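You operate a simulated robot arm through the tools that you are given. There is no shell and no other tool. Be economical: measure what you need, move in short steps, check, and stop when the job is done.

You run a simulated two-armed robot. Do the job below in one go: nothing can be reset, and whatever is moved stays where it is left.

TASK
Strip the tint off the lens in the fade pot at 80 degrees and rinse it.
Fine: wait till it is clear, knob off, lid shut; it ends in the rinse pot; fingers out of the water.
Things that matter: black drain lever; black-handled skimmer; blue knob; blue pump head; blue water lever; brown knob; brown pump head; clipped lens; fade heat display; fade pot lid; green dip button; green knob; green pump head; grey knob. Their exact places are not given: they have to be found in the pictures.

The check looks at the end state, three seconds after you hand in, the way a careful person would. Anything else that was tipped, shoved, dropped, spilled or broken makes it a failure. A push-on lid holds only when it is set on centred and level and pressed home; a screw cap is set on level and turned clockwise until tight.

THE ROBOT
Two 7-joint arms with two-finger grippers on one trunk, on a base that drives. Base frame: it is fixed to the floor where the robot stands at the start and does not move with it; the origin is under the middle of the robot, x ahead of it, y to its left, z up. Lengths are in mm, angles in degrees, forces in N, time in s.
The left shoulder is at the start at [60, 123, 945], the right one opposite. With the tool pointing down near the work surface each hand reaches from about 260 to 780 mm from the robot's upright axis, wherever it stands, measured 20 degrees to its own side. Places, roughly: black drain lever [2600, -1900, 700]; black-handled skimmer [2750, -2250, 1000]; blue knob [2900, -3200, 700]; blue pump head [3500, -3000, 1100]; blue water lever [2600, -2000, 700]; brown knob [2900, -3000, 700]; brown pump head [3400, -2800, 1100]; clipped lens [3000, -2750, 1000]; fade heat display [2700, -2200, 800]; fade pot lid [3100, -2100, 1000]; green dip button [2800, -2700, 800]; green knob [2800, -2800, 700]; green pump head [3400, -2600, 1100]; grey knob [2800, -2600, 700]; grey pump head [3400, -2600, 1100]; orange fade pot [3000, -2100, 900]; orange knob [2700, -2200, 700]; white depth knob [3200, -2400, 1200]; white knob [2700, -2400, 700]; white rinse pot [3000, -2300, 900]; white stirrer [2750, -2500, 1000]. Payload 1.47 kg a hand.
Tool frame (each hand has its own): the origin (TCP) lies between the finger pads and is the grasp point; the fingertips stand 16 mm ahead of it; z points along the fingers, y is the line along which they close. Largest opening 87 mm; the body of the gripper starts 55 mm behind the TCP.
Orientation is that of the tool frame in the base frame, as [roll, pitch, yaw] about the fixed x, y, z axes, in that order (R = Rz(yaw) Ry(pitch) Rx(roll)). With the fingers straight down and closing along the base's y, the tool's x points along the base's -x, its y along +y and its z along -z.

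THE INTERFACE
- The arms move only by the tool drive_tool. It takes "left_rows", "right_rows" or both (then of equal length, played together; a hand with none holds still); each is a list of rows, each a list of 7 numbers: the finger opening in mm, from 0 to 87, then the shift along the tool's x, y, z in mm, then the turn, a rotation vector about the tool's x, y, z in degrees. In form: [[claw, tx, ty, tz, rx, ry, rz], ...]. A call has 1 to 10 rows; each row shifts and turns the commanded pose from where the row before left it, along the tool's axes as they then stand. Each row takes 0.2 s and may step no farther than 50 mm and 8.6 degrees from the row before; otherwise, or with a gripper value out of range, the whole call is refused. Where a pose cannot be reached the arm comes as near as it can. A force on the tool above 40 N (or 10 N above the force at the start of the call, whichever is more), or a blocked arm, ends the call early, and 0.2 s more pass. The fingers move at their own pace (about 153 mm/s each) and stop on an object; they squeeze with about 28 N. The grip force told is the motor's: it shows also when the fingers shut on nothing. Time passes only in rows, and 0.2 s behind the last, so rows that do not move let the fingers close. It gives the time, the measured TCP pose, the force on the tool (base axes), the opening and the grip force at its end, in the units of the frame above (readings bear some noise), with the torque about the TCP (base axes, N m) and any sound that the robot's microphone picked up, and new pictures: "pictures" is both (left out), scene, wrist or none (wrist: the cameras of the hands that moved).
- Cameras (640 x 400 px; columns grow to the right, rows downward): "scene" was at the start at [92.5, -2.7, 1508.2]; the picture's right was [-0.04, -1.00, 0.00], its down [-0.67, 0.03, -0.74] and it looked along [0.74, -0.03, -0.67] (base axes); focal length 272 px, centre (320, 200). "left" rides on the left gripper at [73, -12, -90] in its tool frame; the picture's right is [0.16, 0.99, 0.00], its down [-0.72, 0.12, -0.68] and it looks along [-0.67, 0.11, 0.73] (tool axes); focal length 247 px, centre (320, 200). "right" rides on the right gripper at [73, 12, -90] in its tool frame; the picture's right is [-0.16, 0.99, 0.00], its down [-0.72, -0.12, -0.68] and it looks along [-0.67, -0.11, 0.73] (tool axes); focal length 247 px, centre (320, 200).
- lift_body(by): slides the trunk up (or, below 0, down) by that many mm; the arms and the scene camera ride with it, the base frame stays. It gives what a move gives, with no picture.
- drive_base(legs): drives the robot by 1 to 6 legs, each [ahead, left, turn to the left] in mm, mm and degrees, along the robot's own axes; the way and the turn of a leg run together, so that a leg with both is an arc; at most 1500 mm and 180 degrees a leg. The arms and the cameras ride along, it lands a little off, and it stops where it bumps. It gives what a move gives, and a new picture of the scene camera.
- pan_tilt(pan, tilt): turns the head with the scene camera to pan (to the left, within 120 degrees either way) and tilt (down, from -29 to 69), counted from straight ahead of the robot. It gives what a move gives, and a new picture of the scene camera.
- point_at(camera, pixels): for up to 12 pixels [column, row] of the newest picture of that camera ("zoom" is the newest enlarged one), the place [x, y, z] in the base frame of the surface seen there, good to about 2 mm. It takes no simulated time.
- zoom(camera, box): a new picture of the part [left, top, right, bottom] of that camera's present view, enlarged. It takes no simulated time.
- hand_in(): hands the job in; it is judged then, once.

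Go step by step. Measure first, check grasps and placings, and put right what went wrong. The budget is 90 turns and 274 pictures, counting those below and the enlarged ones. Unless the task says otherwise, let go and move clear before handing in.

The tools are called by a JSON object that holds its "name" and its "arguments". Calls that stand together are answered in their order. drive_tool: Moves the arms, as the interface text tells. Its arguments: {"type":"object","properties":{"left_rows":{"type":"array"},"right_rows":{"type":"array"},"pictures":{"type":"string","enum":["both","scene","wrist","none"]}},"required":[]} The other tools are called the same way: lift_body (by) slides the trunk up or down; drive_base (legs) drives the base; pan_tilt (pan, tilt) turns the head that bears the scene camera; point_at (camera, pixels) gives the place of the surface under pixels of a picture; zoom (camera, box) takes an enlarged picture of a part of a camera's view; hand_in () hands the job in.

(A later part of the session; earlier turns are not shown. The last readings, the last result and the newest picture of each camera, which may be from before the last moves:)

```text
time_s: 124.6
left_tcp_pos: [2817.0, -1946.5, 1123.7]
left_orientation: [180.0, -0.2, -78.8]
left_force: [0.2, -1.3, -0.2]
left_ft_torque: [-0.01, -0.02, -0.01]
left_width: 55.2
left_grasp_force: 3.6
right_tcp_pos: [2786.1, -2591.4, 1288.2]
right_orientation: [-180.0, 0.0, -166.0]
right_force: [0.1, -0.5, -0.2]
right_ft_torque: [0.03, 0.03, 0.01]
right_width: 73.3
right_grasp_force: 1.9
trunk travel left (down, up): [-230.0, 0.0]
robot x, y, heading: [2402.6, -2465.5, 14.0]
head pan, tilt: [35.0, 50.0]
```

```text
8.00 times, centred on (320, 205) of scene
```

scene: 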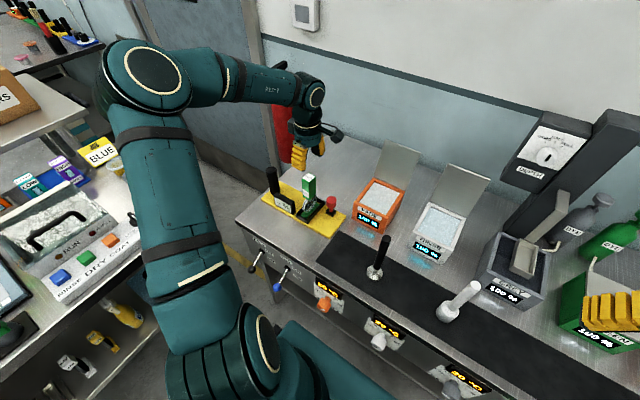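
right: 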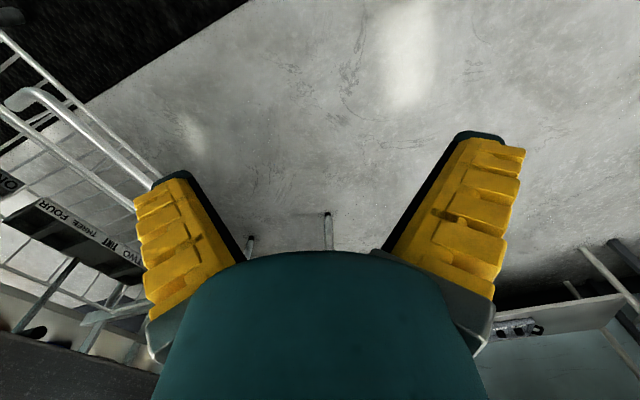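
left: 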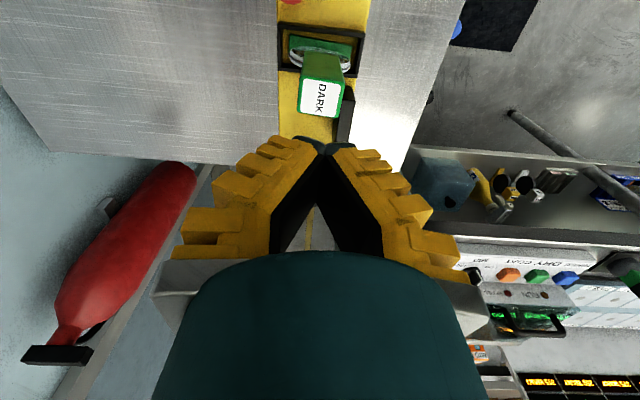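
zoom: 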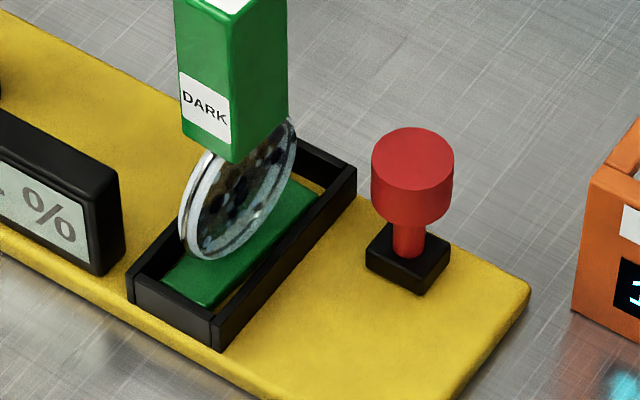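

Everything is undisturbed and the meter is no help. I'll take the lens back to the fade pot for a long soak.

{"name": "drive_tool", "arguments": {"left_rows": [[55, 0, -1, 36, 0, 0, 0], [55, 0, 0, 36, 0, 0, 0], [55, 0, 0, 36, 0, 0, 0], [15, 0, 0, 0, 0, 0, 0], [15, 0, 0, 0, 0, 0, 0], [15, 0, 0, 0, 0, 0, 0], [15, 0, 0, -45, 0, 0, 0], [15, 0, 0, -45, 0, 0, 0], [15, 0, 0, -45, 0, 0, 0]], "pictures": "none"}}

{"name": "drive_tool", "arguments": {"left_rows": [[15, 0, 0, 0, 0, 0, 8.5], [15, 0, 0, 0, 0, 0, 8.5], [15, 0, 0, 0, 0, 0, 8.5], [15, 0, 0, 0, 0, 0, 8.5], [15, 0, 0, 0, 0, 0, 8.5], [15, 0, 0, 0, 0, 0, 8.5], [15, 0, 0, 0, 0, 0, 8.5], [15, 0, 0, 0, 0, 0, 8.5], [15, 0, 0, 0, 0, 0, 8.5], [15, 0, 0, 0, 0, 0, 8.5]], "pictures": "none"}}

{"name": "drive_tool", "arguments": {"left_rows": [[15, 0, 0, 0, 0, 0, 2.2], [15, 0, 0, 0, 0, 0, 0]], "pictures": "both"}}

{"name": "zoom", "arguments": {"camera": "scene", "box": [280, 130, 340, 190]}}

```text
time_s: 126.6
left_tcp_pos: [2820.9, -1947.1, 1148.2]
left_orientation: [-179.9, -0.2, -78.8]
left_force: [-0.2, 0.0, -1.5]
left_ft_torque: [0.03, 0.0, -0.01]
left_width: 29.1
left_grasp_force: 28.6
right_tcp_pos: [2787.4, -2593.2, 1288.7]
right_orientation: [180.0, -0.1, -166.0]
right_force: [0.2, -0.2, 1.2]
right_ft_torque: [-0.02, 0.02, -0.03]
right_width: 73.5
right_grasp_force: 1.9
trunk travel left (down, up): [-230.0, 0.0]
robot x, y, heading: [2399.1, -2468.6, 14.2]
head pan, tilt: [35.0, 50.0]
```

```text
time_s: 128.8
left_tcp_pos: [2819.7, -1944.8, 1147.6]
left_orientation: [-179.8, -0.1, -163.8]
left_force: [-0.2, 0.0, 0.7]
left_ft_torque: [-0.02, -0.01, 0.02]
left_width: 29.1
left_grasp_force: 27.9
right_tcp_pos: [2787.3, -2591.1, 1290.2]
right_orientation: [180.0, 0.1, -166.0]
right_force: [-1.1, -0.5, 0.0]
right_ft_torque: [0.01, 0.0, 0.01]
right_width: 73.6
right_grasp_force: 3.2
trunk travel left (down, up): [-230.0, 0.0]
robot x, y, heading: [2405.3, -2462.7, 14.0]
head pan, tilt: [35.0, 50.0]
```

```text
time_s: 129.4
left_tcp_pos: [2819.3, -1945.2, 1149.1]
left_orientation: [-179.8, 0.0, -166.0]
left_force: [-0.6, -0.9, -0.8]
left_ft_torque: [-0.02, 0.01, -0.06]
left_width: 29.3
left_grasp_force: 28.0
right_tcp_pos: [2787.9, -2591.5, 1289.6]
right_orientation: [180.0, -0.1, -165.9]
right_force: [0.2, 0.0, 0.5]
right_ft_torque: [0.0, -0.01, 0.0]
right_width: 73.5
right_grasp_force: 2.5
trunk travel left (down, up): [-230.0, 0.0]
robot x, y, heading: [2401.1, -2465.3, 14.0]
head pan, tilt: [35.0, 50.0]
```

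scene: 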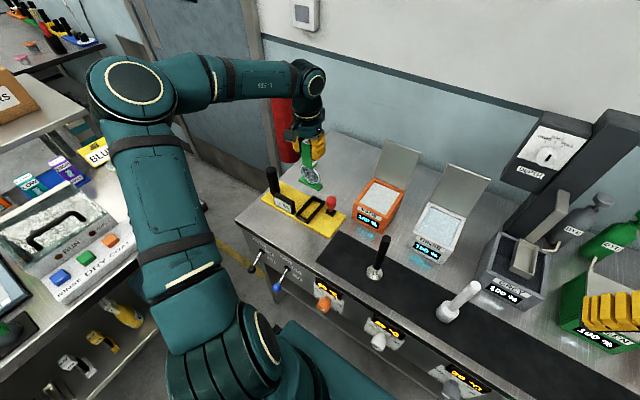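
left: 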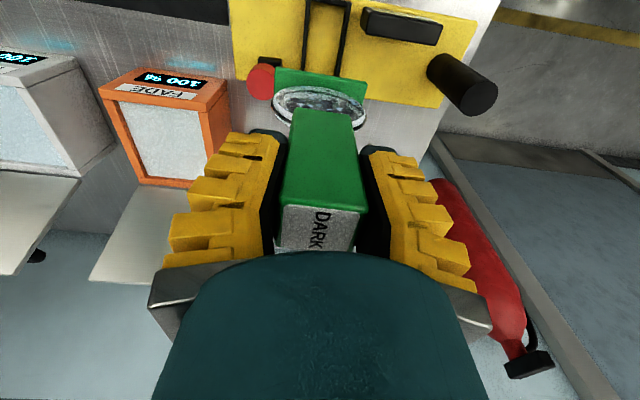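

```text
6.67 times, centred on (310, 160) of scene
```

zoom: 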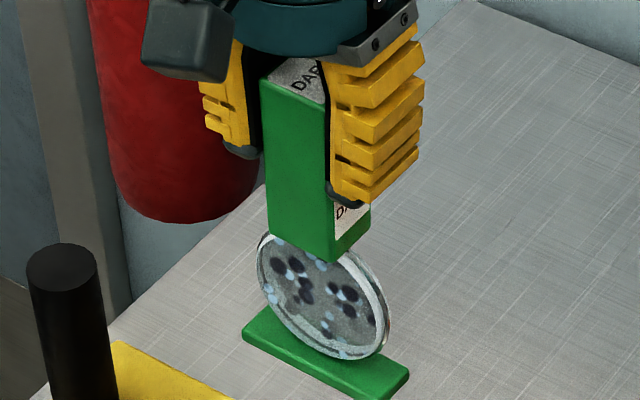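

The lens is back upright at height. I'll move it over the fade pot, checking before lowering.

{"name": "drive_tool", "arguments": {"left_rows": [[15, -25.6, -37.2, 0, 0, 0, 0], [15, -25.6, -37.2, 0, 0, 0, 0], [15, -25.6, -37.2, 0, 0, 0, 0], [15, -25.6, -37.2, 0, 0, 0, 0], [15, -25.8, -37.4, 0, 0, 0, 0], [15, 0, 0, 30, 0, 0, 0], [15, 0, 0, 0, 0, 0, 0]], "pictures": "wrist"}}

{"name": "pan_tilt", "arguments": {"pan": 15, "tilt": 55}}

{"name": "zoom", "arguments": {"camera": "scene", "box": [280, 100, 340, 180]}}

{"name": "zoom", "arguments": {"camera": "scene", "box": [260, 255, 310, 290]}}

```text
time_s: 131.0
left_tcp_pos: [2988.7, -2094.7, 1121.5]
left_orientation: [-179.9, 0.0, -165.9]
left_force: [0.6, 0.5, -1.2]
left_ft_torque: [0.0, 0.01, 0.01]
left_width: 29.1
left_grasp_force: 27.8
right_tcp_pos: [2786.9, -2592.0, 1289.3]
right_orientation: [179.9, 0.0, -166.0]
right_force: [-0.4, -0.1, -0.3]
right_ft_torque: [0.03, 0.01, 0.05]
right_width: 73.5
right_grasp_force: 2.3
trunk travel left (down, up): [-230.0, 0.0]
robot x, y, heading: [2402.5, -2464.9, 14.2]
head pan, tilt: [35.0, 50.0]
```

left: 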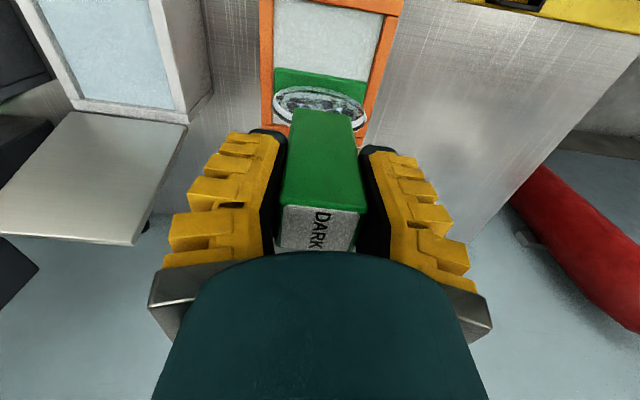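

```text
time_s: 131.8
left_tcp_pos: [2988.7, -2095.7, 1121.0]
left_orientation: [-179.8, 0.0, -165.8]
left_force: [0.6, -0.4, 0.5]
left_ft_torque: [-0.01, -0.01, -0.03]
left_width: 29.0
left_grasp_force: 28.5
right_tcp_pos: [2787.6, -2591.1, 1289.4]
right_orientation: [-180.0, -0.1, -165.9]
right_force: [-0.7, -0.1, -0.9]
right_ft_torque: [0.01, 0.0, 0.01]
right_width: 73.7
right_grasp_force: 2.9
trunk travel left (down, up): [-230.0, 0.0]
robot x, y, heading: [2405.2, -2463.3, 14.1]
head pan, tilt: [15.0, 55.0]
```

scene: 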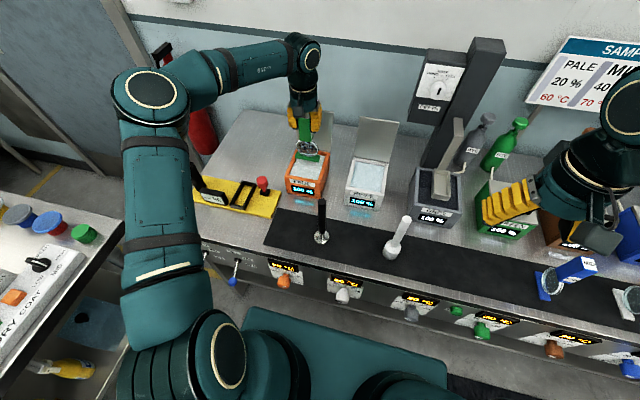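

```text
5.00 times, centred on (310, 140) of scene
```

zoom: 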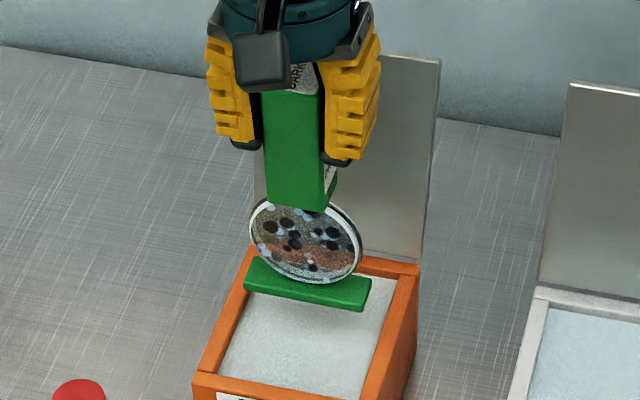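

```text
11.43 times, centred on (285, 272) of scene
```

zoom: 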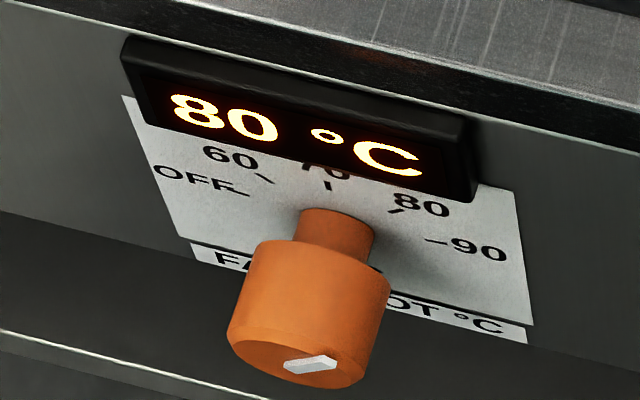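

The lens is aligned and the pot is still at 80 °C. I'll lower it and soak about 25 s more.

{"name": "drive_tool", "arguments": {"left_rows": [[15, 0, 0, 30, 0, 0, 0], [15, 0, 0, 30, 0, 0, 0], [15, 0, 0, 30, 0, 0, 0], [15, 0, 0, 27, 0, 0, 0], [15, 0, 0, 0, 0, 0, 0], [15, 0, 0, 0, 0, 0, 0], [15, 0, 0, 0, 0, 0, 0], [15, 0, 0, 0, 0, 0, 0], [15, 0, 0, 0, 0, 0, 0], [15, 0, 0, 0, 0, 0, 0]], "pictures": "none"}}

{"name": "drive_tool", "arguments": {"left_rows": [[15, 0, 0, 0, 0, 0, 0], [15, 0, 0, 0, 0, 0, 0], [15, 0, 0, 0, 0, 0, 0], [15, 0, 0, 0, 0, 0, 0], [15, 0, 0, 0, 0, 0, 0], [15, 0, 0, 0, 0, 0, 0], [15, 0, 0, 0, 0, 0, 0], [15, 0, 0, 0, 0, 0, 0], [15, 0, 0, 0, 0, 0, 0], [15, 0, 0, 0, 0, 0, 0]], "pictures": "none"}}

{"name": "drive_tool", "arguments": {"left_rows": [[15, 0, 0, 0, 0, 0, 0], [15, 0, 0, 0, 0, 0, 0], [15, 0, 0, 0, 0, 0, 0], [15, 0, 0, 0, 0, 0, 0], [15, 0, 0, 0, 0, 0, 0], [15, 0, 0, 0, 0, 0, 0], [15, 0, 0, 0, 0, 0, 0], [15, 0, 0, 0, 0, 0, 0], [15, 0, 0, 0, 0, 0, 0], [15, 0, 0, 0, 0, 0, 0]], "pictures": "none"}}

{"name": "drive_tool", "arguments": {"left_rows": [[15, 0, 0, 0, 0, 0, 0], [15, 0, 0, 0, 0, 0, 0], [15, 0, 0, 0, 0, 0, 0], [15, 0, 0, 0, 0, 0, 0], [15, 0, 0, 0, 0, 0, 0], [15, 0, 0, 0, 0, 0, 0], [15, 0, 0, 0, 0, 0, 0], [15, 0, 0, 0, 0, 0, 0], [15, 0, 0, 0, 0, 0, 0], [15, 0, 0, 0, 0, 0, 0]], "pictures": "none"}}

{"name": "drive_tool", "arguments": {"left_rows": [[15, 0, 0, 0, 0, 0, 0], [15, 0, 0, 0, 0, 0, 0], [15, 0, 0, 0, 0, 0, 0], [15, 0, 0, 0, 0, 0, 0], [15, 0, 0, 0, 0, 0, 0], [15, 0, 0, 0, 0, 0, 0], [15, 0, 0, 0, 0, 0, 0], [15, 0, 0, 0, 0, 0, 0], [15, 0, 0, 0, 0, 0, 0], [15, 0, 0, 0, 0, 0, 0]], "pictures": "none"}}

{"name": "drive_tool", "arguments": {"left_rows": [[15, 0, 0, 0, 0, 0, 0], [15, 0, 0, 0, 0, 0, 0], [15, 0, 0, 0, 0, 0, 0], [15, 0, 0, 0, 0, 0, 0], [15, 0, 0, 0, 0, 0, 0], [15, 0, 0, 0, 0, 0, 0], [15, 0, 0, 0, 0, 0, 0], [15, 0, 0, 0, 0, 0, 0], [15, 0, 0, 0, 0, 0, 0], [15, 0, 0, 0, 0, 0, 0]], "pictures": "none"}}

{"name": "drive_tool", "arguments": {"left_rows": [[15, 0, 0, 0, 0, 0, 0], [15, 0, 0, 0, 0, 0, 0], [15, 0, 0, 0, 0, 0, 0], [15, 0, 0, 0, 0, 0, 0], [15, 0, 0, 0, 0, 0, 0], [15, 0, 0, 0, 0, 0, 0], [15, 0, 0, 0, 0, 0, 0], [15, 0, 0, 0, 0, 0, 0], [15, 0, 0, 0, 0, 0, 0], [15, 0, 0, 0, 0, 0, 0]], "pictures": "none"}}

{"name": "drive_tool", "arguments": {"left_rows": [[15, 0, 0, 0, 0, 0, 0], [15, 0, 0, 0, 0, 0, 0], [15, 0, 0, 0, 0, 0, 0], [15, 0, 0, 0, 0, 0, 0], [15, 0, 0, 0, 0, 0, 0], [15, 0, 0, 0, 0, 0, 0], [15, 0, 0, 0, 0, 0, 0], [15, 0, 0, 0, 0, 0, 0], [15, 0, 0, 0, 0, 0, 0], [15, 0, 0, 0, 0, 0, 0]], "pictures": "none"}}

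{"name": "drive_tool", "arguments": {"left_rows": [[15, 0, 0, 0, 0, 0, 0], [15, 0, 0, 0, 0, 0, 0], [15, 0, 0, 0, 0, 0, 0], [15, 0, 0, 0, 0, 0, 0], [15, 0, 0, 0, 0, 0, 0], [15, 0, 0, 0, 0, 0, 0], [15, 0, 0, 0, 0, 0, 0], [15, 0, 0, 0, 0, 0, 0], [15, 0, 0, 0, 0, 0, 0], [15, 0, 0, 0, 0, 0, 0]], "pictures": "none"}}

{"name": "drive_tool", "arguments": {"left_rows": [[15, 0, 0, 0, 0, 0, 0], [15, 0, 0, 0, 0, 0, 0], [15, 0, 0, 0, 0, 0, 0], [15, 0, 0, 0, 0, 0, 0], [15, 0, 0, 0, 0, 0, 0], [15, 0, 0, -29, 0, 0, 0], [15, 0, 0, -30, 0, 0, 0], [15, 0, 0, -30, 0, 0, 0], [15, 0, 0, -20, 0, 0, 0], [15, 0, 0, 0, 0, 0, 0]], "pictures": "scene"}}

{"name": "zoom", "arguments": {"camera": "scene", "box": [290, 130, 330, 170]}}

```text
time_s: 134.0
left_tcp_pos: [2988.5, -2094.5, 1002.5]
left_orientation: [-179.8, 0.1, -165.9]
left_force: [0.1, 0.1, -0.3]
left_ft_torque: [0.0, 0.0, 0.03]
left_width: 29.2
left_grasp_force: 27.5
right_tcp_pos: [2786.5, -2591.1, 1289.7]
right_orientation: [-180.0, -0.1, -166.0]
right_force: [1.1, -0.2, -0.8]
right_ft_torque: [0.01, -0.01, -0.02]
right_width: 73.6
right_grasp_force: 2.7
trunk travel left (down, up): [-230.0, 0.0]
robot x, y, heading: [2402.8, -2464.6, 13.8]
head pan, tilt: [15.0, 55.0]
```

```text
time_s: 136.2
left_tcp_pos: [2988.5, -2094.2, 1002.4]
left_orientation: [-179.8, -0.1, -165.9]
left_force: [-0.1, 0.1, -0.5]
left_ft_torque: [0.0, -0.04, 0.02]
left_width: 29.0
left_grasp_force: 28.0
right_tcp_pos: [2786.5, -2591.3, 1289.7]
right_orientation: [180.0, 0.0, -166.0]
right_force: [0.2, -0.4, 0.5]
right_ft_torque: [0.01, -0.01, 0.01]
right_width: 73.5
right_grasp_force: 2.1
trunk travel left (down, up): [-230.0, 0.0]
robot x, y, heading: [2403.4, -2463.0, 13.9]
head pan, tilt: [15.0, 55.0]
```

```text
time_s: 138.4
left_tcp_pos: [2989.2, -2095.0, 1002.7]
left_orientation: [-179.8, 0.0, -166.0]
left_force: [-0.1, -0.2, 0.2]
left_ft_torque: [0.03, 0.0, -0.03]
left_width: 28.9
left_grasp_force: 28.0
right_tcp_pos: [2786.4, -2591.4, 1290.2]
right_orientation: [180.0, 0.0, -165.9]
right_force: [0.5, 0.3, 0.5]
right_ft_torque: [-0.03, -0.01, -0.02]
right_width: 73.3
right_grasp_force: 2.3
trunk travel left (down, up): [-230.0, 0.0]
robot x, y, heading: [2398.9, -2463.7, 14.0]
head pan, tilt: [15.0, 55.0]
```

```text
time_s: 140.6
left_tcp_pos: [2988.7, -2094.0, 1001.7]
left_orientation: [-179.9, 0.0, -165.9]
left_force: [-1.3, 0.2, -0.6]
left_ft_torque: [-0.02, -0.02, 0.01]
left_width: 29.1
left_grasp_force: 28.1
right_tcp_pos: [2787.1, -2589.8, 1290.1]
right_orientation: [180.0, 0.0, -166.0]
right_force: [0.4, -0.5, 0.0]
right_ft_torque: [0.0, -0.01, -0.01]
right_width: 73.5
right_grasp_force: 2.3
trunk travel left (down, up): [-230.0, 0.0]
robot x, y, heading: [2401.3, -2466.6, 14.0]
head pan, tilt: [15.0, 55.0]
```

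```text
time_s: 142.8
left_tcp_pos: [2988.5, -2094.2, 1002.0]
left_orientation: [-179.9, -0.1, -165.9]
left_force: [-0.4, 0.8, -0.1]
left_ft_torque: [-0.05, 0.01, 0.02]
left_width: 29.1
left_grasp_force: 27.9
right_tcp_pos: [2786.6, -2590.3, 1289.8]
right_orientation: [-180.0, -0.1, -166.0]
right_force: [-0.6, -0.2, -0.1]
right_ft_torque: [-0.01, 0.01, 0.0]
right_width: 73.6
right_grasp_force: 2.4
trunk travel left (down, up): [-230.0, 0.0]
robot x, y, heading: [2397.6, -2462.7, 14.2]
head pan, tilt: [15.0, 55.0]
```

```text
time_s: 145.0
left_tcp_pos: [2989.0, -2093.6, 1002.3]
left_orientation: [-179.8, 0.0, -165.9]
left_force: [-0.6, 0.8, -1.7]
left_ft_torque: [-0.02, 0.02, 0.01]
left_width: 28.9
left_grasp_force: 28.1
right_tcp_pos: [2787.1, -2590.3, 1289.3]
right_orientation: [179.9, 0.0, -165.9]
right_force: [0.2, -0.1, -0.6]
right_ft_torque: [0.01, 0.01, 0.0]
right_width: 73.6
right_grasp_force: 1.8
trunk travel left (down, up): [-230.0, 0.0]
robot x, y, heading: [2398.3, -2467.8, 14.0]
head pan, tilt: [15.0, 55.0]
```

```text
time_s: 147.2
left_tcp_pos: [2988.6, -2094.8, 1002.8]
left_orientation: [-179.8, 0.0, -165.9]
left_force: [0.8, 0.5, -1.4]
left_ft_torque: [-0.01, 0.03, 0.03]
left_width: 29.1
left_grasp_force: 27.8
right_tcp_pos: [2786.4, -2590.7, 1288.2]
right_orientation: [180.0, 0.0, -166.0]
right_force: [0.9, 0.1, 0.1]
right_ft_torque: [0.01, 0.0, 0.02]
right_width: 73.5
right_grasp_force: 2.2
trunk travel left (down, up): [-230.0, 0.0]
robot x, y, heading: [2400.1, -2463.9, 14.3]
head pan, tilt: [15.0, 55.0]
```

```text
time_s: 149.4
left_tcp_pos: [2988.5, -2094.5, 1002.5]
left_orientation: [-179.9, 0.0, -165.9]
left_force: [0.5, 0.9, -0.9]
left_ft_torque: [0.03, 0.03, -0.01]
left_width: 29.3
left_grasp_force: 28.4
right_tcp_pos: [2787.4, -2590.9, 1290.6]
right_orientation: [179.9, 0.1, -166.0]
right_force: [-0.4, 0.4, -0.4]
right_ft_torque: [0.0, 0.0, 0.03]
right_width: 73.4
right_grasp_force: 2.4
trunk travel left (down, up): [-230.0, 0.0]
robot x, y, heading: [2400.7, -2467.5, 14.0]
head pan, tilt: [15.0, 55.0]
```

```text
time_s: 151.6
left_tcp_pos: [2989.1, -2094.9, 1002.3]
left_orientation: [-179.8, 0.0, -165.9]
left_force: [-1.0, -0.3, -0.3]
left_ft_torque: [-0.01, 0.0, 0.01]
left_width: 29.0
left_grasp_force: 27.6
right_tcp_pos: [2786.5, -2591.0, 1288.9]
right_orientation: [179.9, -0.1, -165.9]
right_force: [-0.4, -0.4, -0.3]
right_ft_torque: [0.01, -0.04, 0.0]
right_width: 73.6
right_grasp_force: 1.7
trunk travel left (down, up): [-230.0, 0.0]
robot x, y, heading: [2400.8, -2468.8, 13.7]
head pan, tilt: [15.0, 55.0]
```

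```text
time_s: 153.8
left_tcp_pos: [2990.1, -2092.5, 1112.3]
left_orientation: [-179.9, -0.1, -165.9]
left_force: [0.3, 0.3, -0.8]
left_ft_torque: [0.01, -0.01, 0.02]
left_width: 29.1
left_grasp_force: 28.0
right_tcp_pos: [2787.5, -2591.2, 1289.0]
right_orientation: [179.9, 0.0, -166.0]
right_force: [0.0, 0.2, -0.8]
right_ft_torque: [-0.01, -0.01, 0.0]
right_width: 73.5
right_grasp_force: 2.5
trunk travel left (down, up): [-230.0, 0.0]
robot x, y, heading: [2400.5, -2465.5, 14.2]
head pan, tilt: [15.0, 55.0]
```

scene: 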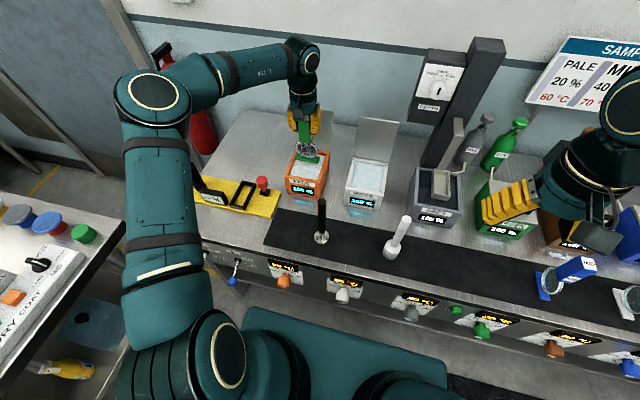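

```text
10.00 times, centred on (310, 150) of scene
```

zoom: 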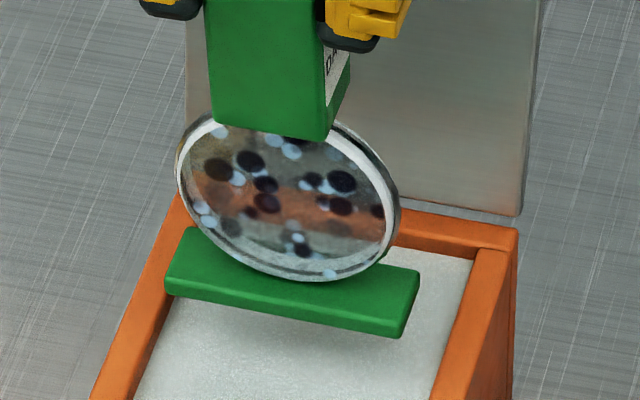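

There's no change over 22 s, so fading has finished; the blotches may be bath residue. I'll move the lens over the rinse pot, dip it and look.

{"name": "drive_tool", "arguments": {"left_rows": [[15, 0, 0, -20, 0, 0, 0], [15, 0.5, -40, 0, 0, 0, 0], [15, 0.5, -40, 0, 0, 0, 0], [15, 0.5, -40, 0, 0, 0, 0], [15, 0.6, -40, 0, 0, 0, 0], [15, 0.6, -39.4, 0, 0, 0, 0], [15, 0, 0, 20, 0, 0, 0], [15, 0, 0, 0, 0, 0, 0]], "pictures": "both"}}

{"name": "zoom", "arguments": {"camera": "scene", "box": [330, 100, 410, 210]}}

{"name": "zoom", "arguments": {"camera": "left", "box": [240, 0, 400, 130]}}

```text
time_s: 155.6
left_tcp_pos: [3035.8, -2289.2, 1113.1]
left_orientation: [-179.8, -0.1, -165.9]
left_force: [-0.2, -0.2, -0.6]
left_ft_torque: [-0.01, -0.02, 0.0]
left_width: 28.9
left_grasp_force: 27.8
right_tcp_pos: [2787.6, -2592.1, 1289.8]
right_orientation: [180.0, 0.1, -165.9]
right_force: [0.0, -0.3, -0.3]
right_ft_torque: [0.04, 0.02, -0.01]
right_width: 73.4
right_grasp_force: 2.3
trunk travel left (down, up): [-230.0, 0.0]
robot x, y, heading: [2399.0, -2462.2, 14.0]
head pan, tilt: [15.0, 55.0]
```

scene: 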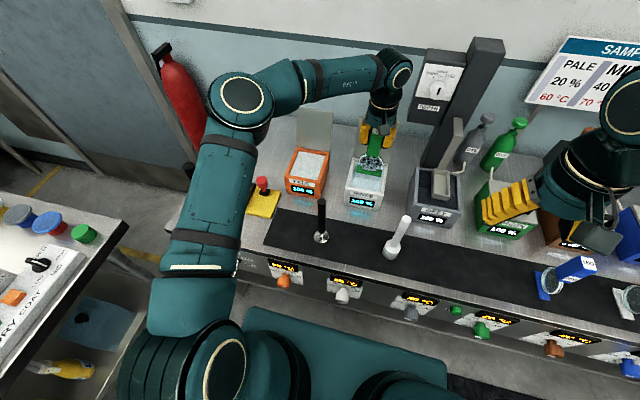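
left: 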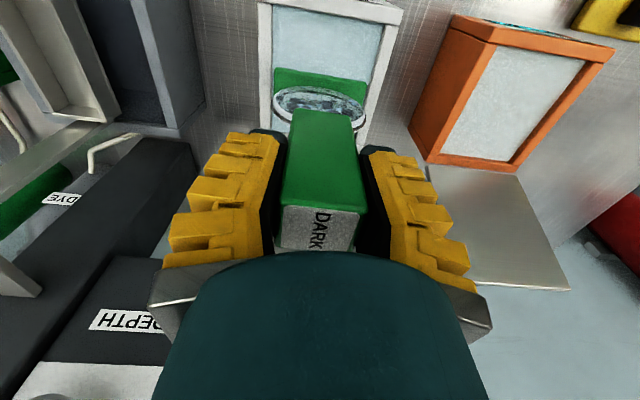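

```text
3.64 times, centred on (370, 155) of scene
```

zoom: 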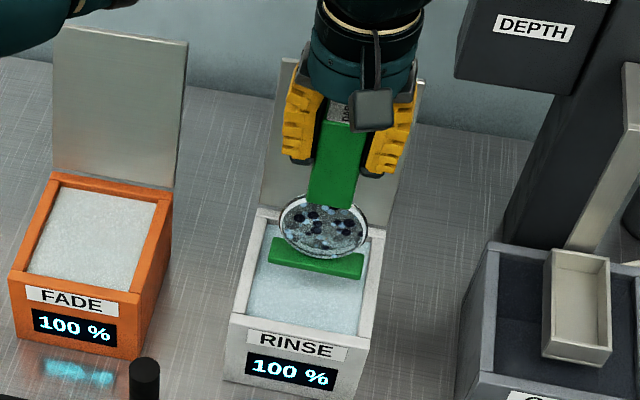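

```text
3.08 times, centred on (320, 65) of left
```

zoom: 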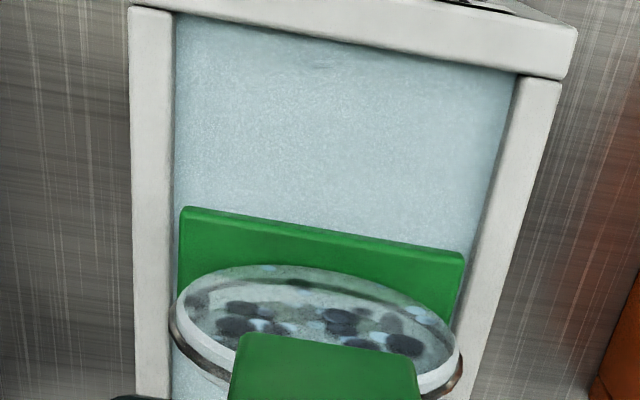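

The foot looks inside the pot's opening. I'll verify its margins with points before dipping.

{"name": "point_at", "arguments": {"camera": "zoom", "pixels": [[186, 210], [462, 255], [182, 290], [174, 200], [500, 200], [175, 20], [518, 75]]}}

```text
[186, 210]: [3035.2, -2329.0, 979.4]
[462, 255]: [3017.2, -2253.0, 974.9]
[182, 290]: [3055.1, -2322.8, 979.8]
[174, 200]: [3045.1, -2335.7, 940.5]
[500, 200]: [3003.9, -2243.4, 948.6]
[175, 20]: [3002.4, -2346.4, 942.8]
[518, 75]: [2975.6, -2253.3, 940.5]
```

Margins are about 9 mm each side. I'll dip, wait, lift and look.

{"name": "drive_tool", "arguments": {"left_rows": [[15, 0, 1.5, 30, 0, 0, 0], [15, 0, 0, 30, 0, 0, 0], [15, 0, 0, 30, 0, 0, 0], [15, 0, 0, 20, 0, 0, 0], [15, 0, 0, 0, 0, 0, 0], [15, 0, 0, 0, 0, 0, 0], [15, 0, 0, 0, 0, 0, 0], [15, 0, 0, 0, 0, 0, 0], [15, 0, 0, 0, 0, 0, 0], [15, 0, 0, 0, 0, 0, 0]], "pictures": "none"}}

{"name": "drive_tool", "arguments": {"left_rows": [[15, 0, 0, 0, 0, 0, 0], [15, 0, 0, 0, 0, 0, 0], [15, 0, 0, 0, 0, 0, 0], [15, 0, 0, 0, 0, 0, 0], [15, 0, 0, 0, 0, 0, 0], [15, 0, 0, -30, 0, 0, 0], [15, 0, 0, -30, 0, 0, 0], [15, 0, 0, -30, 0, 0, 0], [15, 0, 0, -20, 0, 0, 0], [15, 0, 0, 0, 0, 0, 0]], "pictures": "both"}}

{"name": "zoom", "arguments": {"camera": "scene", "box": [350, 140, 390, 180]}}

{"name": "zoom", "arguments": {"camera": "left", "box": [240, 0, 400, 130]}}

```text
time_s: 157.8
left_tcp_pos: [3032.8, -2288.3, 1004.4]
left_orientation: [-179.8, 0.0, -165.8]
left_force: [0.6, -0.1, -0.6]
left_ft_torque: [0.01, -0.01, 0.0]
left_width: 29.1
left_grasp_force: 28.1
right_tcp_pos: [2788.0, -2591.6, 1290.3]
right_orientation: [-180.0, 0.0, -166.0]
right_force: [0.1, 0.1, -0.1]
right_ft_torque: [0.05, 0.01, -0.02]
right_width: 73.5
right_grasp_force: 2.4
trunk travel left (down, up): [-230.0, 0.0]
robot x, y, heading: [2399.8, -2466.9, 14.2]
head pan, tilt: [15.0, 55.0]
```

```text
time_s: 160.0
left_tcp_pos: [3033.2, -2287.5, 1114.8]
left_orientation: [-179.8, 0.0, -165.8]
left_force: [0.8, -0.2, -0.5]
left_ft_torque: [0.0, 0.01, 0.02]
left_width: 29.1
left_grasp_force: 27.9
right_tcp_pos: [2787.0, -2592.1, 1290.2]
right_orientation: [179.9, -0.1, -165.9]
right_force: [-0.1, -0.2, -1.0]
right_ft_torque: [-0.01, 0.02, -0.06]
right_width: 73.6
right_grasp_force: 2.9
trunk travel left (down, up): [-230.0, 0.0]
robot x, y, heading: [2400.1, -2465.7, 14.3]
head pan, tilt: [15.0, 55.0]
```

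scene: 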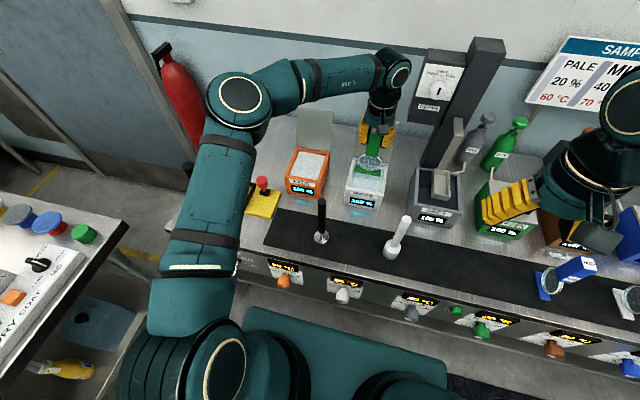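
left: 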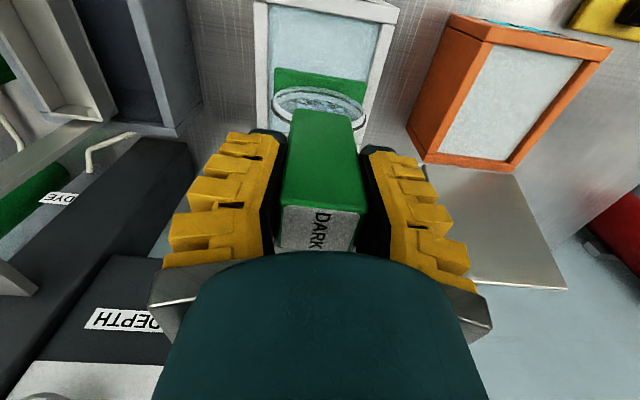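

```text
10.00 times, centred on (370, 160) of scene
```

zoom: 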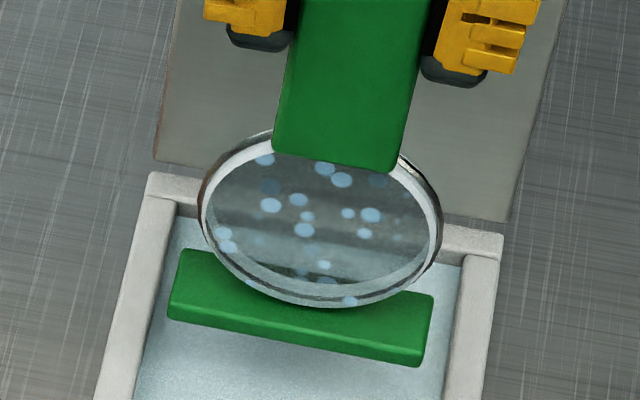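

```text
3.08 times, centred on (320, 65) of left
```

zoom: 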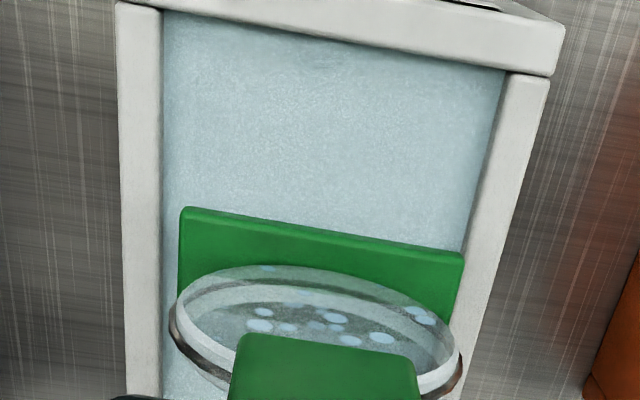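

The dark blotches washed off; only water droplets (blue-white at (300,215)) remain and the lens looks clear. With the residue gone the meter may read it, so I'll check once more using the known slot pose.

{"name": "drive_tool", "arguments": {"left_rows": [[15, 0, 0, -35, 0, 0, 0], [15, 13.8, 42.6, 0, 0, 0, 0], [15, 13.8, 42.6, 0, 0, 0, 0], [15, 13.8, 42.6, 0, 0, 0, 0], [15, 13.8, 42.6, 0, 0, 0, 0], [15, 13.8, 42.6, 0, 0, 0, 0], [15, 13.8, 42.6, 0, 0, 0, 0], [15, 13.8, 42.6, 0, 0, 0, 0], [15, 13.8, 42.6, 0, 0, 0, 0], [15, 13.8, 42.6, 0, 0, 0, 0]], "pictures": "none"}}

{"name": "drive_tool", "arguments": {"left_rows": [[15, 0, 0, 0, 0, 0, -8.5], [15, 0, 0, 0, 0, 0, -8.5], [15, 0, 0, 0, 0, 0, -8.5], [15, 0, 0, 0, 0, 0, -8.5], [15, 0, 0, 0, 0, 0, -8.5], [15, 0, 0, 0, 0, 0, -8.5], [15, 0, 0, 0, 0, 0, -8.5], [15, 0, 0, 0, 0, 0, -8.5], [15, 0, 0, 0, 0, 0, -8.5], [15, 0, 0, 0, 0, 0, -8.5]], "pictures": "none"}}

{"name": "drive_tool", "arguments": {"left_rows": [[15, 0, 0, 0, 0, 0, -2.2], [15, 0, 0, 0, 0, 0, 0]], "pictures": "wrist"}}

```text
time_s: 162.2
left_tcp_pos: [2819.1, -1944.8, 1146.3]
left_orientation: [-179.6, -0.1, -166.0]
left_force: [0.5, -0.3, -0.3]
left_ft_torque: [-0.04, -0.02, 0.01]
left_width: 29.0
left_grasp_force: 28.7
right_tcp_pos: [2785.8, -2589.8, 1290.3]
right_orientation: [179.9, 0.0, -165.9]
right_force: [-0.1, -0.4, -0.6]
right_ft_torque: [-0.02, -0.02, 0.0]
right_width: 73.4
right_grasp_force: 2.3
trunk travel left (down, up): [-230.0, 0.0]
robot x, y, heading: [2401.5, -2464.2, 14.1]
head pan, tilt: [15.0, 55.0]
```

```text
time_s: 164.4
left_tcp_pos: [2821.6, -1945.6, 1145.5]
left_orientation: [179.9, -0.2, -80.9]
left_force: [-0.6, -0.9, -1.6]
left_ft_torque: [-0.02, -0.01, 0.01]
left_width: 29.0
left_grasp_force: 28.0
right_tcp_pos: [2786.7, -2591.9, 1288.4]
right_orientation: [-180.0, 0.1, -166.0]
right_force: [-0.4, 0.5, -0.3]
right_ft_torque: [0.02, -0.01, 0.0]
right_width: 73.4
right_grasp_force: 2.3
trunk travel left (down, up): [-230.0, 0.0]
robot x, y, heading: [2400.5, -2462.9, 13.8]
head pan, tilt: [15.0, 55.0]
```

```text
time_s: 165.0
left_tcp_pos: [2820.1, -1945.9, 1146.3]
left_orientation: [-180.0, -0.2, -78.8]
left_force: [0.1, 0.0, -1.6]
left_ft_torque: [0.0, -0.05, 0.0]
left_width: 29.2
left_grasp_force: 27.7
right_tcp_pos: [2788.6, -2590.9, 1289.9]
right_orientation: [180.0, 0.1, -166.0]
right_force: [-0.5, 1.0, 0.0]
right_ft_torque: [0.02, -0.03, -0.01]
right_width: 73.4
right_grasp_force: 2.4
trunk travel left (down, up): [-230.0, 0.0]
robot x, y, heading: [2398.9, -2468.5, 14.0]
head pan, tilt: [15.0, 55.0]
```

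left: 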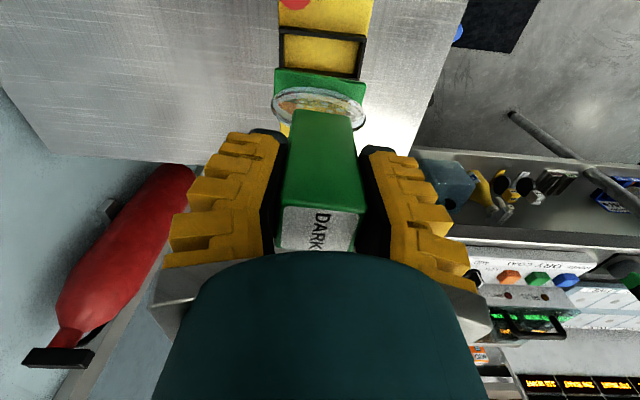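

The pose matches the earlier one to within 2 mm. I'll lower into the slot and check the meter.

{"name": "drive_tool", "arguments": {"left_rows": [[15, 0, 1.5, 40, 0, 0, 0], [15, 0, 0, 40, 0, 0, 0], [15, 0, 0, 28, 0, 0, 0], [15, 0, 0, 10, 0, 0, 0], [15, 0, 0, 10, 0, 0, 0], [15, 0, 0, 2.5, 0, 0, 0], [45, 0, 0, 0, 0, 0, 0], [45, 0, 0, 0, 0, 0, 0], [45, 0, 0, 0, 0, 0, 0]], "pictures": "none"}}

{"name": "pan_tilt", "arguments": {"pan": 35, "tilt": 50}}

{"name": "zoom", "arguments": {"camera": "scene", "box": [260, 150, 340, 220]}}

```text
time_s: 167.0
left_tcp_pos: [2819.4, -1946.5, 1014.4]
left_orientation: [179.9, -0.2, -78.7]
left_force: [1.1, 0.1, -0.2]
left_ft_torque: [0.0, 0.01, 0.01]
left_width: 50.6
left_grasp_force: 4.2
right_tcp_pos: [2787.0, -2589.6, 1290.8]
right_orientation: [-180.0, 0.1, -166.0]
right_force: [0.2, 0.6, -0.5]
right_ft_torque: [-0.01, 0.0, 0.02]
right_width: 73.5
right_grasp_force: 2.4
trunk travel left (down, up): [-230.0, 0.0]
robot x, y, heading: [2404.6, -2466.0, 14.1]
head pan, tilt: [15.0, 55.0]
```

```text
time_s: 167.8
left_tcp_pos: [2819.8, -1944.6, 1014.3]
left_orientation: [-180.0, -0.2, -78.7]
left_force: [0.2, 0.0, -0.8]
left_ft_torque: [-0.05, -0.02, -0.02]
left_width: 50.6
left_grasp_force: 3.9
right_tcp_pos: [2788.0, -2590.7, 1291.0]
right_orientation: [179.9, 0.0, -166.1]
right_force: [-1.1, 0.0, -0.7]
right_ft_torque: [-0.01, 0.03, 0.01]
right_width: 73.4
right_grasp_force: 2.4
trunk travel left (down, up): [-230.0, 0.0]
robot x, y, heading: [2403.1, -2464.3, 14.1]
head pan, tilt: [35.0, 50.0]
```

scene: 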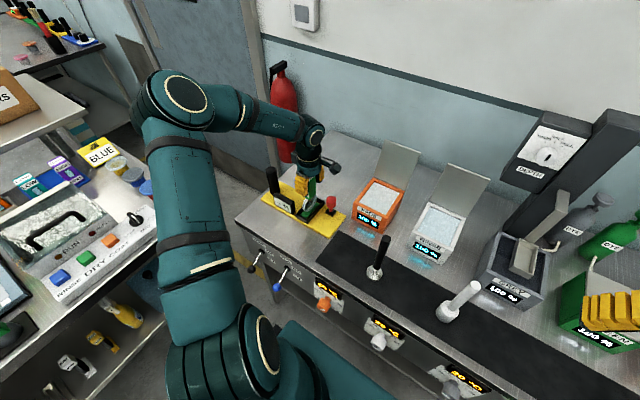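

```text
5.71 times, centred on (300, 185) of scene
```

zoom: 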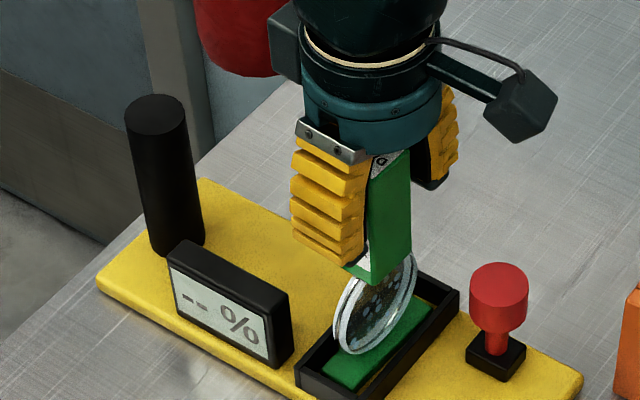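

The meter stays blank, but the lens is plainly see-through now, with the green foot visible through it. I'll take it to the rinse pot for good.

{"name": "drive_tool", "arguments": {"left_rows": [[15, 0, 0, 0, 0, 0, 0], [15, 0, 0, 0, 0, 0, 0], [15, 0, 0, 0, 0, 0, 0], [15, 0, 0, -45, 0, 0, 0], [15, 0, 0, -45, 0, 0, 0], [15, 0, 0, -45, 0, 0, 0], [15, 0, 0, 0, 0, 0, 8.5], [15, 0, 0, 0, 0, 0, 8.5], [15, 0, 0, 0, 0, 0, 8.5], [15, 0, 0, 0, 0, 0, 8.5]], "pictures": "none"}}

{"name": "drive_tool", "arguments": {"left_rows": [[15, 0, 0, 0, 0, 0, 8.5], [15, 0, 0, 0, 0, 0, 8.5], [15, 0, 0, 0, 0, 0, 8.5], [15, 0, 0, 0, 0, 0, 8.5], [15, 0, 0, 0, 0, 0, 8.5], [15, 0, 0, 0, 0, 0, 8.5], [15, 0, 0, 0, 0, 0, 2.2], [15, 0, 0, 0, 0, 0, 0]], "pictures": "scene"}}

{"name": "zoom", "arguments": {"camera": "scene", "box": [280, 130, 340, 190]}}

```text
time_s: 170.0
left_tcp_pos: [2820.2, -1945.2, 1151.1]
left_orientation: [-179.9, -0.2, -112.9]
left_force: [1.0, -0.1, -0.8]
left_ft_torque: [0.03, 0.01, 0.0]
left_width: 28.9
left_grasp_force: 28.0
right_tcp_pos: [2787.4, -2591.0, 1289.6]
right_orientation: [179.9, 0.1, -166.0]
right_force: [-0.3, 0.1, 0.4]
right_ft_torque: [-0.03, 0.0, 0.0]
right_width: 73.6
right_grasp_force: 2.3
trunk travel left (down, up): [-230.0, 0.0]
robot x, y, heading: [2401.5, -2463.1, 14.3]
head pan, tilt: [35.0, 50.0]
```

```text
time_s: 171.8
left_tcp_pos: [2819.2, -1944.0, 1150.0]
left_orientation: [-179.8, 0.0, -166.1]
left_force: [0.6, 0.4, -0.8]
left_ft_torque: [-0.01, 0.02, -0.01]
left_width: 28.9
left_grasp_force: 27.6
right_tcp_pos: [2787.6, -2591.0, 1288.7]
right_orientation: [180.0, 0.0, -166.0]
right_force: [0.0, -0.4, -1.0]
right_ft_torque: [0.03, 0.01, 0.0]
right_width: 73.6
right_grasp_force: 2.6
trunk travel left (down, up): [-230.0, 0.0]
robot x, y, heading: [2404.1, -2466.8, 14.1]
head pan, tilt: [35.0, 50.0]
```

scene: 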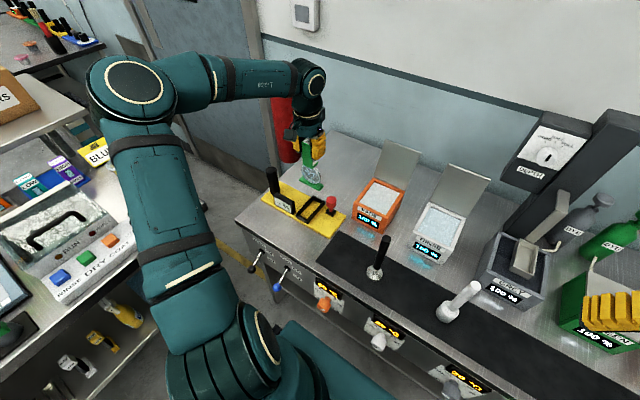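

```text
6.67 times, centred on (310, 160) of scene
```

zoom: 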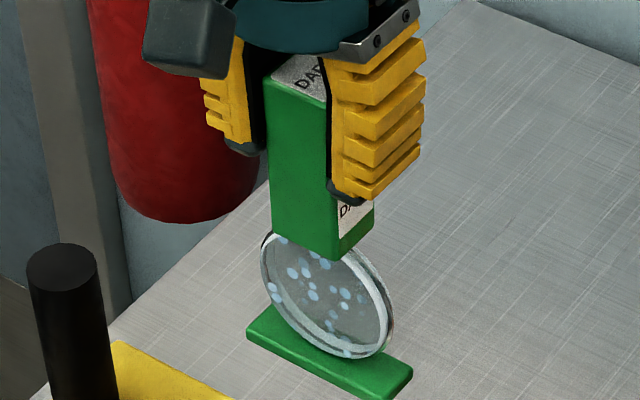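

The lens is clear apart from droplets. I'll carry it back over the rinse pot and lower it in.

{"name": "drive_tool", "arguments": {"left_rows": [[15, -13.9, -42.9, 0, 0, 0, 0], [15, -13.9, -42.9, 0, 0, 0, 0], [15, -13.9, -42.9, 0, 0, 0, 0], [15, -13.9, -42.9, 0, 0, 0, 0], [15, -13.9, -42.9, 0, 0, 0, 0], [15, -13.9, -42.9, 0, 0, 0, 0], [15, -13.9, -42.9, 0, 0, 0, 0], [15, -13.9, -42.9, 0, 0, 0, 0], [15, -14.3, -42.7, 0, 0, 0, 0], [15, 0, 0, 0, 0, 0, 0]], "pictures": "none"}}

{"name": "drive_tool", "arguments": {"left_rows": [[15, 0, 0, 30, 0, 0, 0], [15, 0, 0, 0, 0, 0, 0]], "pictures": "wrist"}}

{"name": "point_at", "arguments": {"camera": "left", "pixels": [[277, 70], [365, 85], [276, 92]]}}

```text
time_s: 174.0
left_tcp_pos: [3034.4, -2289.2, 1153.2]
left_orientation: [-179.8, 0.0, -165.9]
left_force: [0.4, -0.3, -0.9]
left_ft_torque: [-0.03, 0.03, 0.01]
left_width: 29.1
left_grasp_force: 27.8
right_tcp_pos: [2787.2, -2590.4, 1289.4]
right_orientation: [-180.0, 0.0, -165.9]
right_force: [-0.7, -0.1, 1.1]
right_ft_torque: [-0.03, -0.05, 0.01]
right_width: 73.5
right_grasp_force: 2.4
trunk travel left (down, up): [-230.0, 0.0]
robot x, y, heading: [2402.9, -2464.9, 14.3]
head pan, tilt: [35.0, 50.0]
```

```text
time_s: 174.6
left_tcp_pos: [3034.9, -2289.5, 1123.0]
left_orientation: [-179.8, 0.1, -165.8]
left_force: [0.8, -0.7, -0.7]
left_ft_torque: [0.0, -0.04, 0.02]
left_width: 29.1
left_grasp_force: 28.3
right_tcp_pos: [2786.2, -2592.3, 1289.2]
right_orientation: [180.0, 0.0, -166.1]
right_force: [0.3, -0.3, -1.2]
right_ft_torque: [0.02, -0.04, -0.01]
right_width: 73.4
right_grasp_force: 2.5
trunk travel left (down, up): [-230.0, 0.0]
robot x, y, heading: [2398.7, -2467.7, 14.2]
head pan, tilt: [35.0, 50.0]
```

left: 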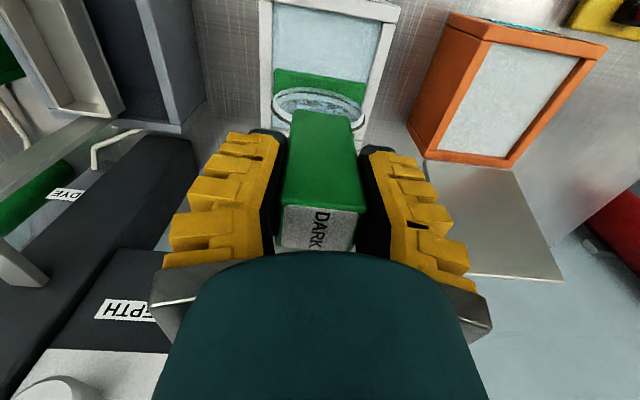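

```text
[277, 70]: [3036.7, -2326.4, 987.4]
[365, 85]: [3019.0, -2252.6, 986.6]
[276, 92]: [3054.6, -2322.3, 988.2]
```

It's aligned as before. I'll lower it to the pot floor, release, and rise straight up.

{"name": "drive_tool", "arguments": {"left_rows": [[15, 0, 1, 30, 0, 0, 0], [15, 0, 0, 30, 0, 0, 0], [15, 0, 0, 30, 0, 0, 0], [15, 0, 0, 28, 0, 0, 0], [15, 0, 0, 3, 0, 0, 0], [15, 0, 0, 1.5, 0, 0, 0], [15, 0, 0, 0, 0, 0, 0]], "pictures": "none"}}

{"name": "drive_tool", "arguments": {"left_rows": [[55, 0, 0, 0, 0, 0, 0], [55, 0, 0, 0, 0, 0, 0], [55, 0, 0, -10, 0, 0, 0], [55, 0, 0, -40, 0, 0, 0], [55, 0, 0, -45, 0, 0, 0], [55, 0, 0, -45, 0, 0, 0], [55, 0, 0, 0, 0, 0, 0]], "pictures": "scene"}}

{"name": "pan_tilt", "arguments": {"pan": 10, "tilt": 50}}

{"name": "zoom", "arguments": {"camera": "scene", "box": [240, 80, 400, 220]}}

```text
time_s: 176.2
left_tcp_pos: [3035.5, -2288.3, 1001.4]
left_orientation: [-179.8, 0.2, -166.0]
left_force: [1.1, 1.1, 13.3]
left_ft_torque: [0.04, -0.16, 0.02]
left_width: 30.9
left_grasp_force: 28.3
right_tcp_pos: [2787.3, -2591.7, 1290.7]
right_orientation: [180.0, 0.1, -166.1]
right_force: [0.6, -0.6, -0.7]
right_ft_torque: [-0.04, -0.02, 0.0]
right_width: 73.5
right_grasp_force: 2.8
trunk travel left (down, up): [-230.0, 0.0]
robot x, y, heading: [2402.2, -2465.8, 14.3]
head pan, tilt: [35.0, 50.0]
```

```text
time_s: 177.8
left_tcp_pos: [3035.9, -2287.3, 1142.6]
left_orientation: [-179.8, -0.1, -166.0]
left_force: [-0.1, 0.3, -0.1]
left_ft_torque: [0.01, 0.01, -0.02]
left_width: 60.0
left_grasp_force: 3.7
right_tcp_pos: [2787.2, -2591.2, 1288.5]
right_orientation: [-180.0, 0.1, -165.9]
right_force: [-0.1, 0.2, -0.3]
right_ft_torque: [-0.02, 0.02, 0.03]
right_width: 73.4
right_grasp_force: 2.6
trunk travel left (down, up): [-230.0, 0.0]
robot x, y, heading: [2400.0, -2463.2, 14.3]
head pan, tilt: [35.0, 50.0]
```

scene: 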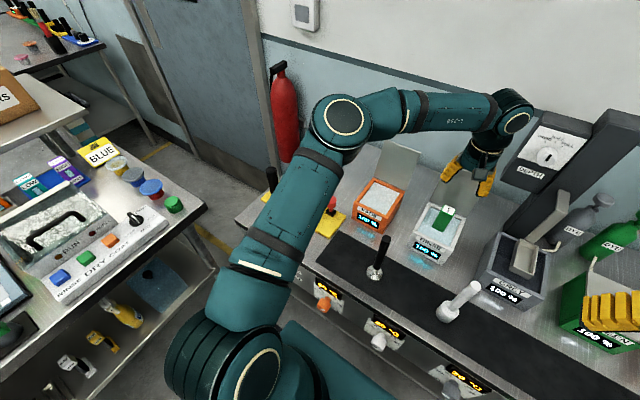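

```text
time_s: 178.7
left_tcp_pos: [3035.3, -2287.0, 1143.0]
left_orientation: [-179.8, 0.0, -165.9]
left_force: [-0.4, 0.0, -0.2]
left_ft_torque: [-0.01, -0.04, 0.0]
left_width: 59.9
left_grasp_force: 3.9
right_tcp_pos: [2788.4, -2592.4, 1289.4]
right_orientation: [-180.0, 0.0, -166.0]
right_force: [0.2, -0.1, 0.0]
right_ft_torque: [-0.02, -0.01, -0.01]
right_width: 73.4
right_grasp_force: 2.0
trunk travel left (down, up): [-230.0, 0.0]
robot x, y, heading: [2401.0, -2466.1, 14.1]
head pan, tilt: [10.0, 50.0]
```

scene: 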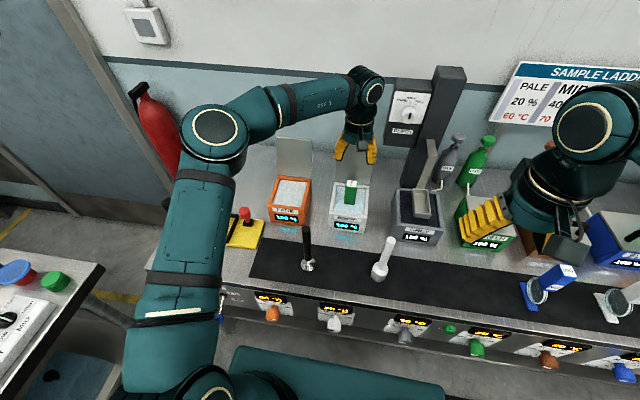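

```text
2.86 times, centred on (320, 150) of scene
```

zoom: 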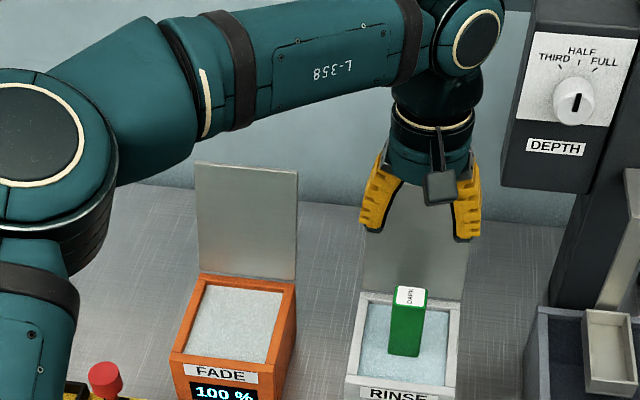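

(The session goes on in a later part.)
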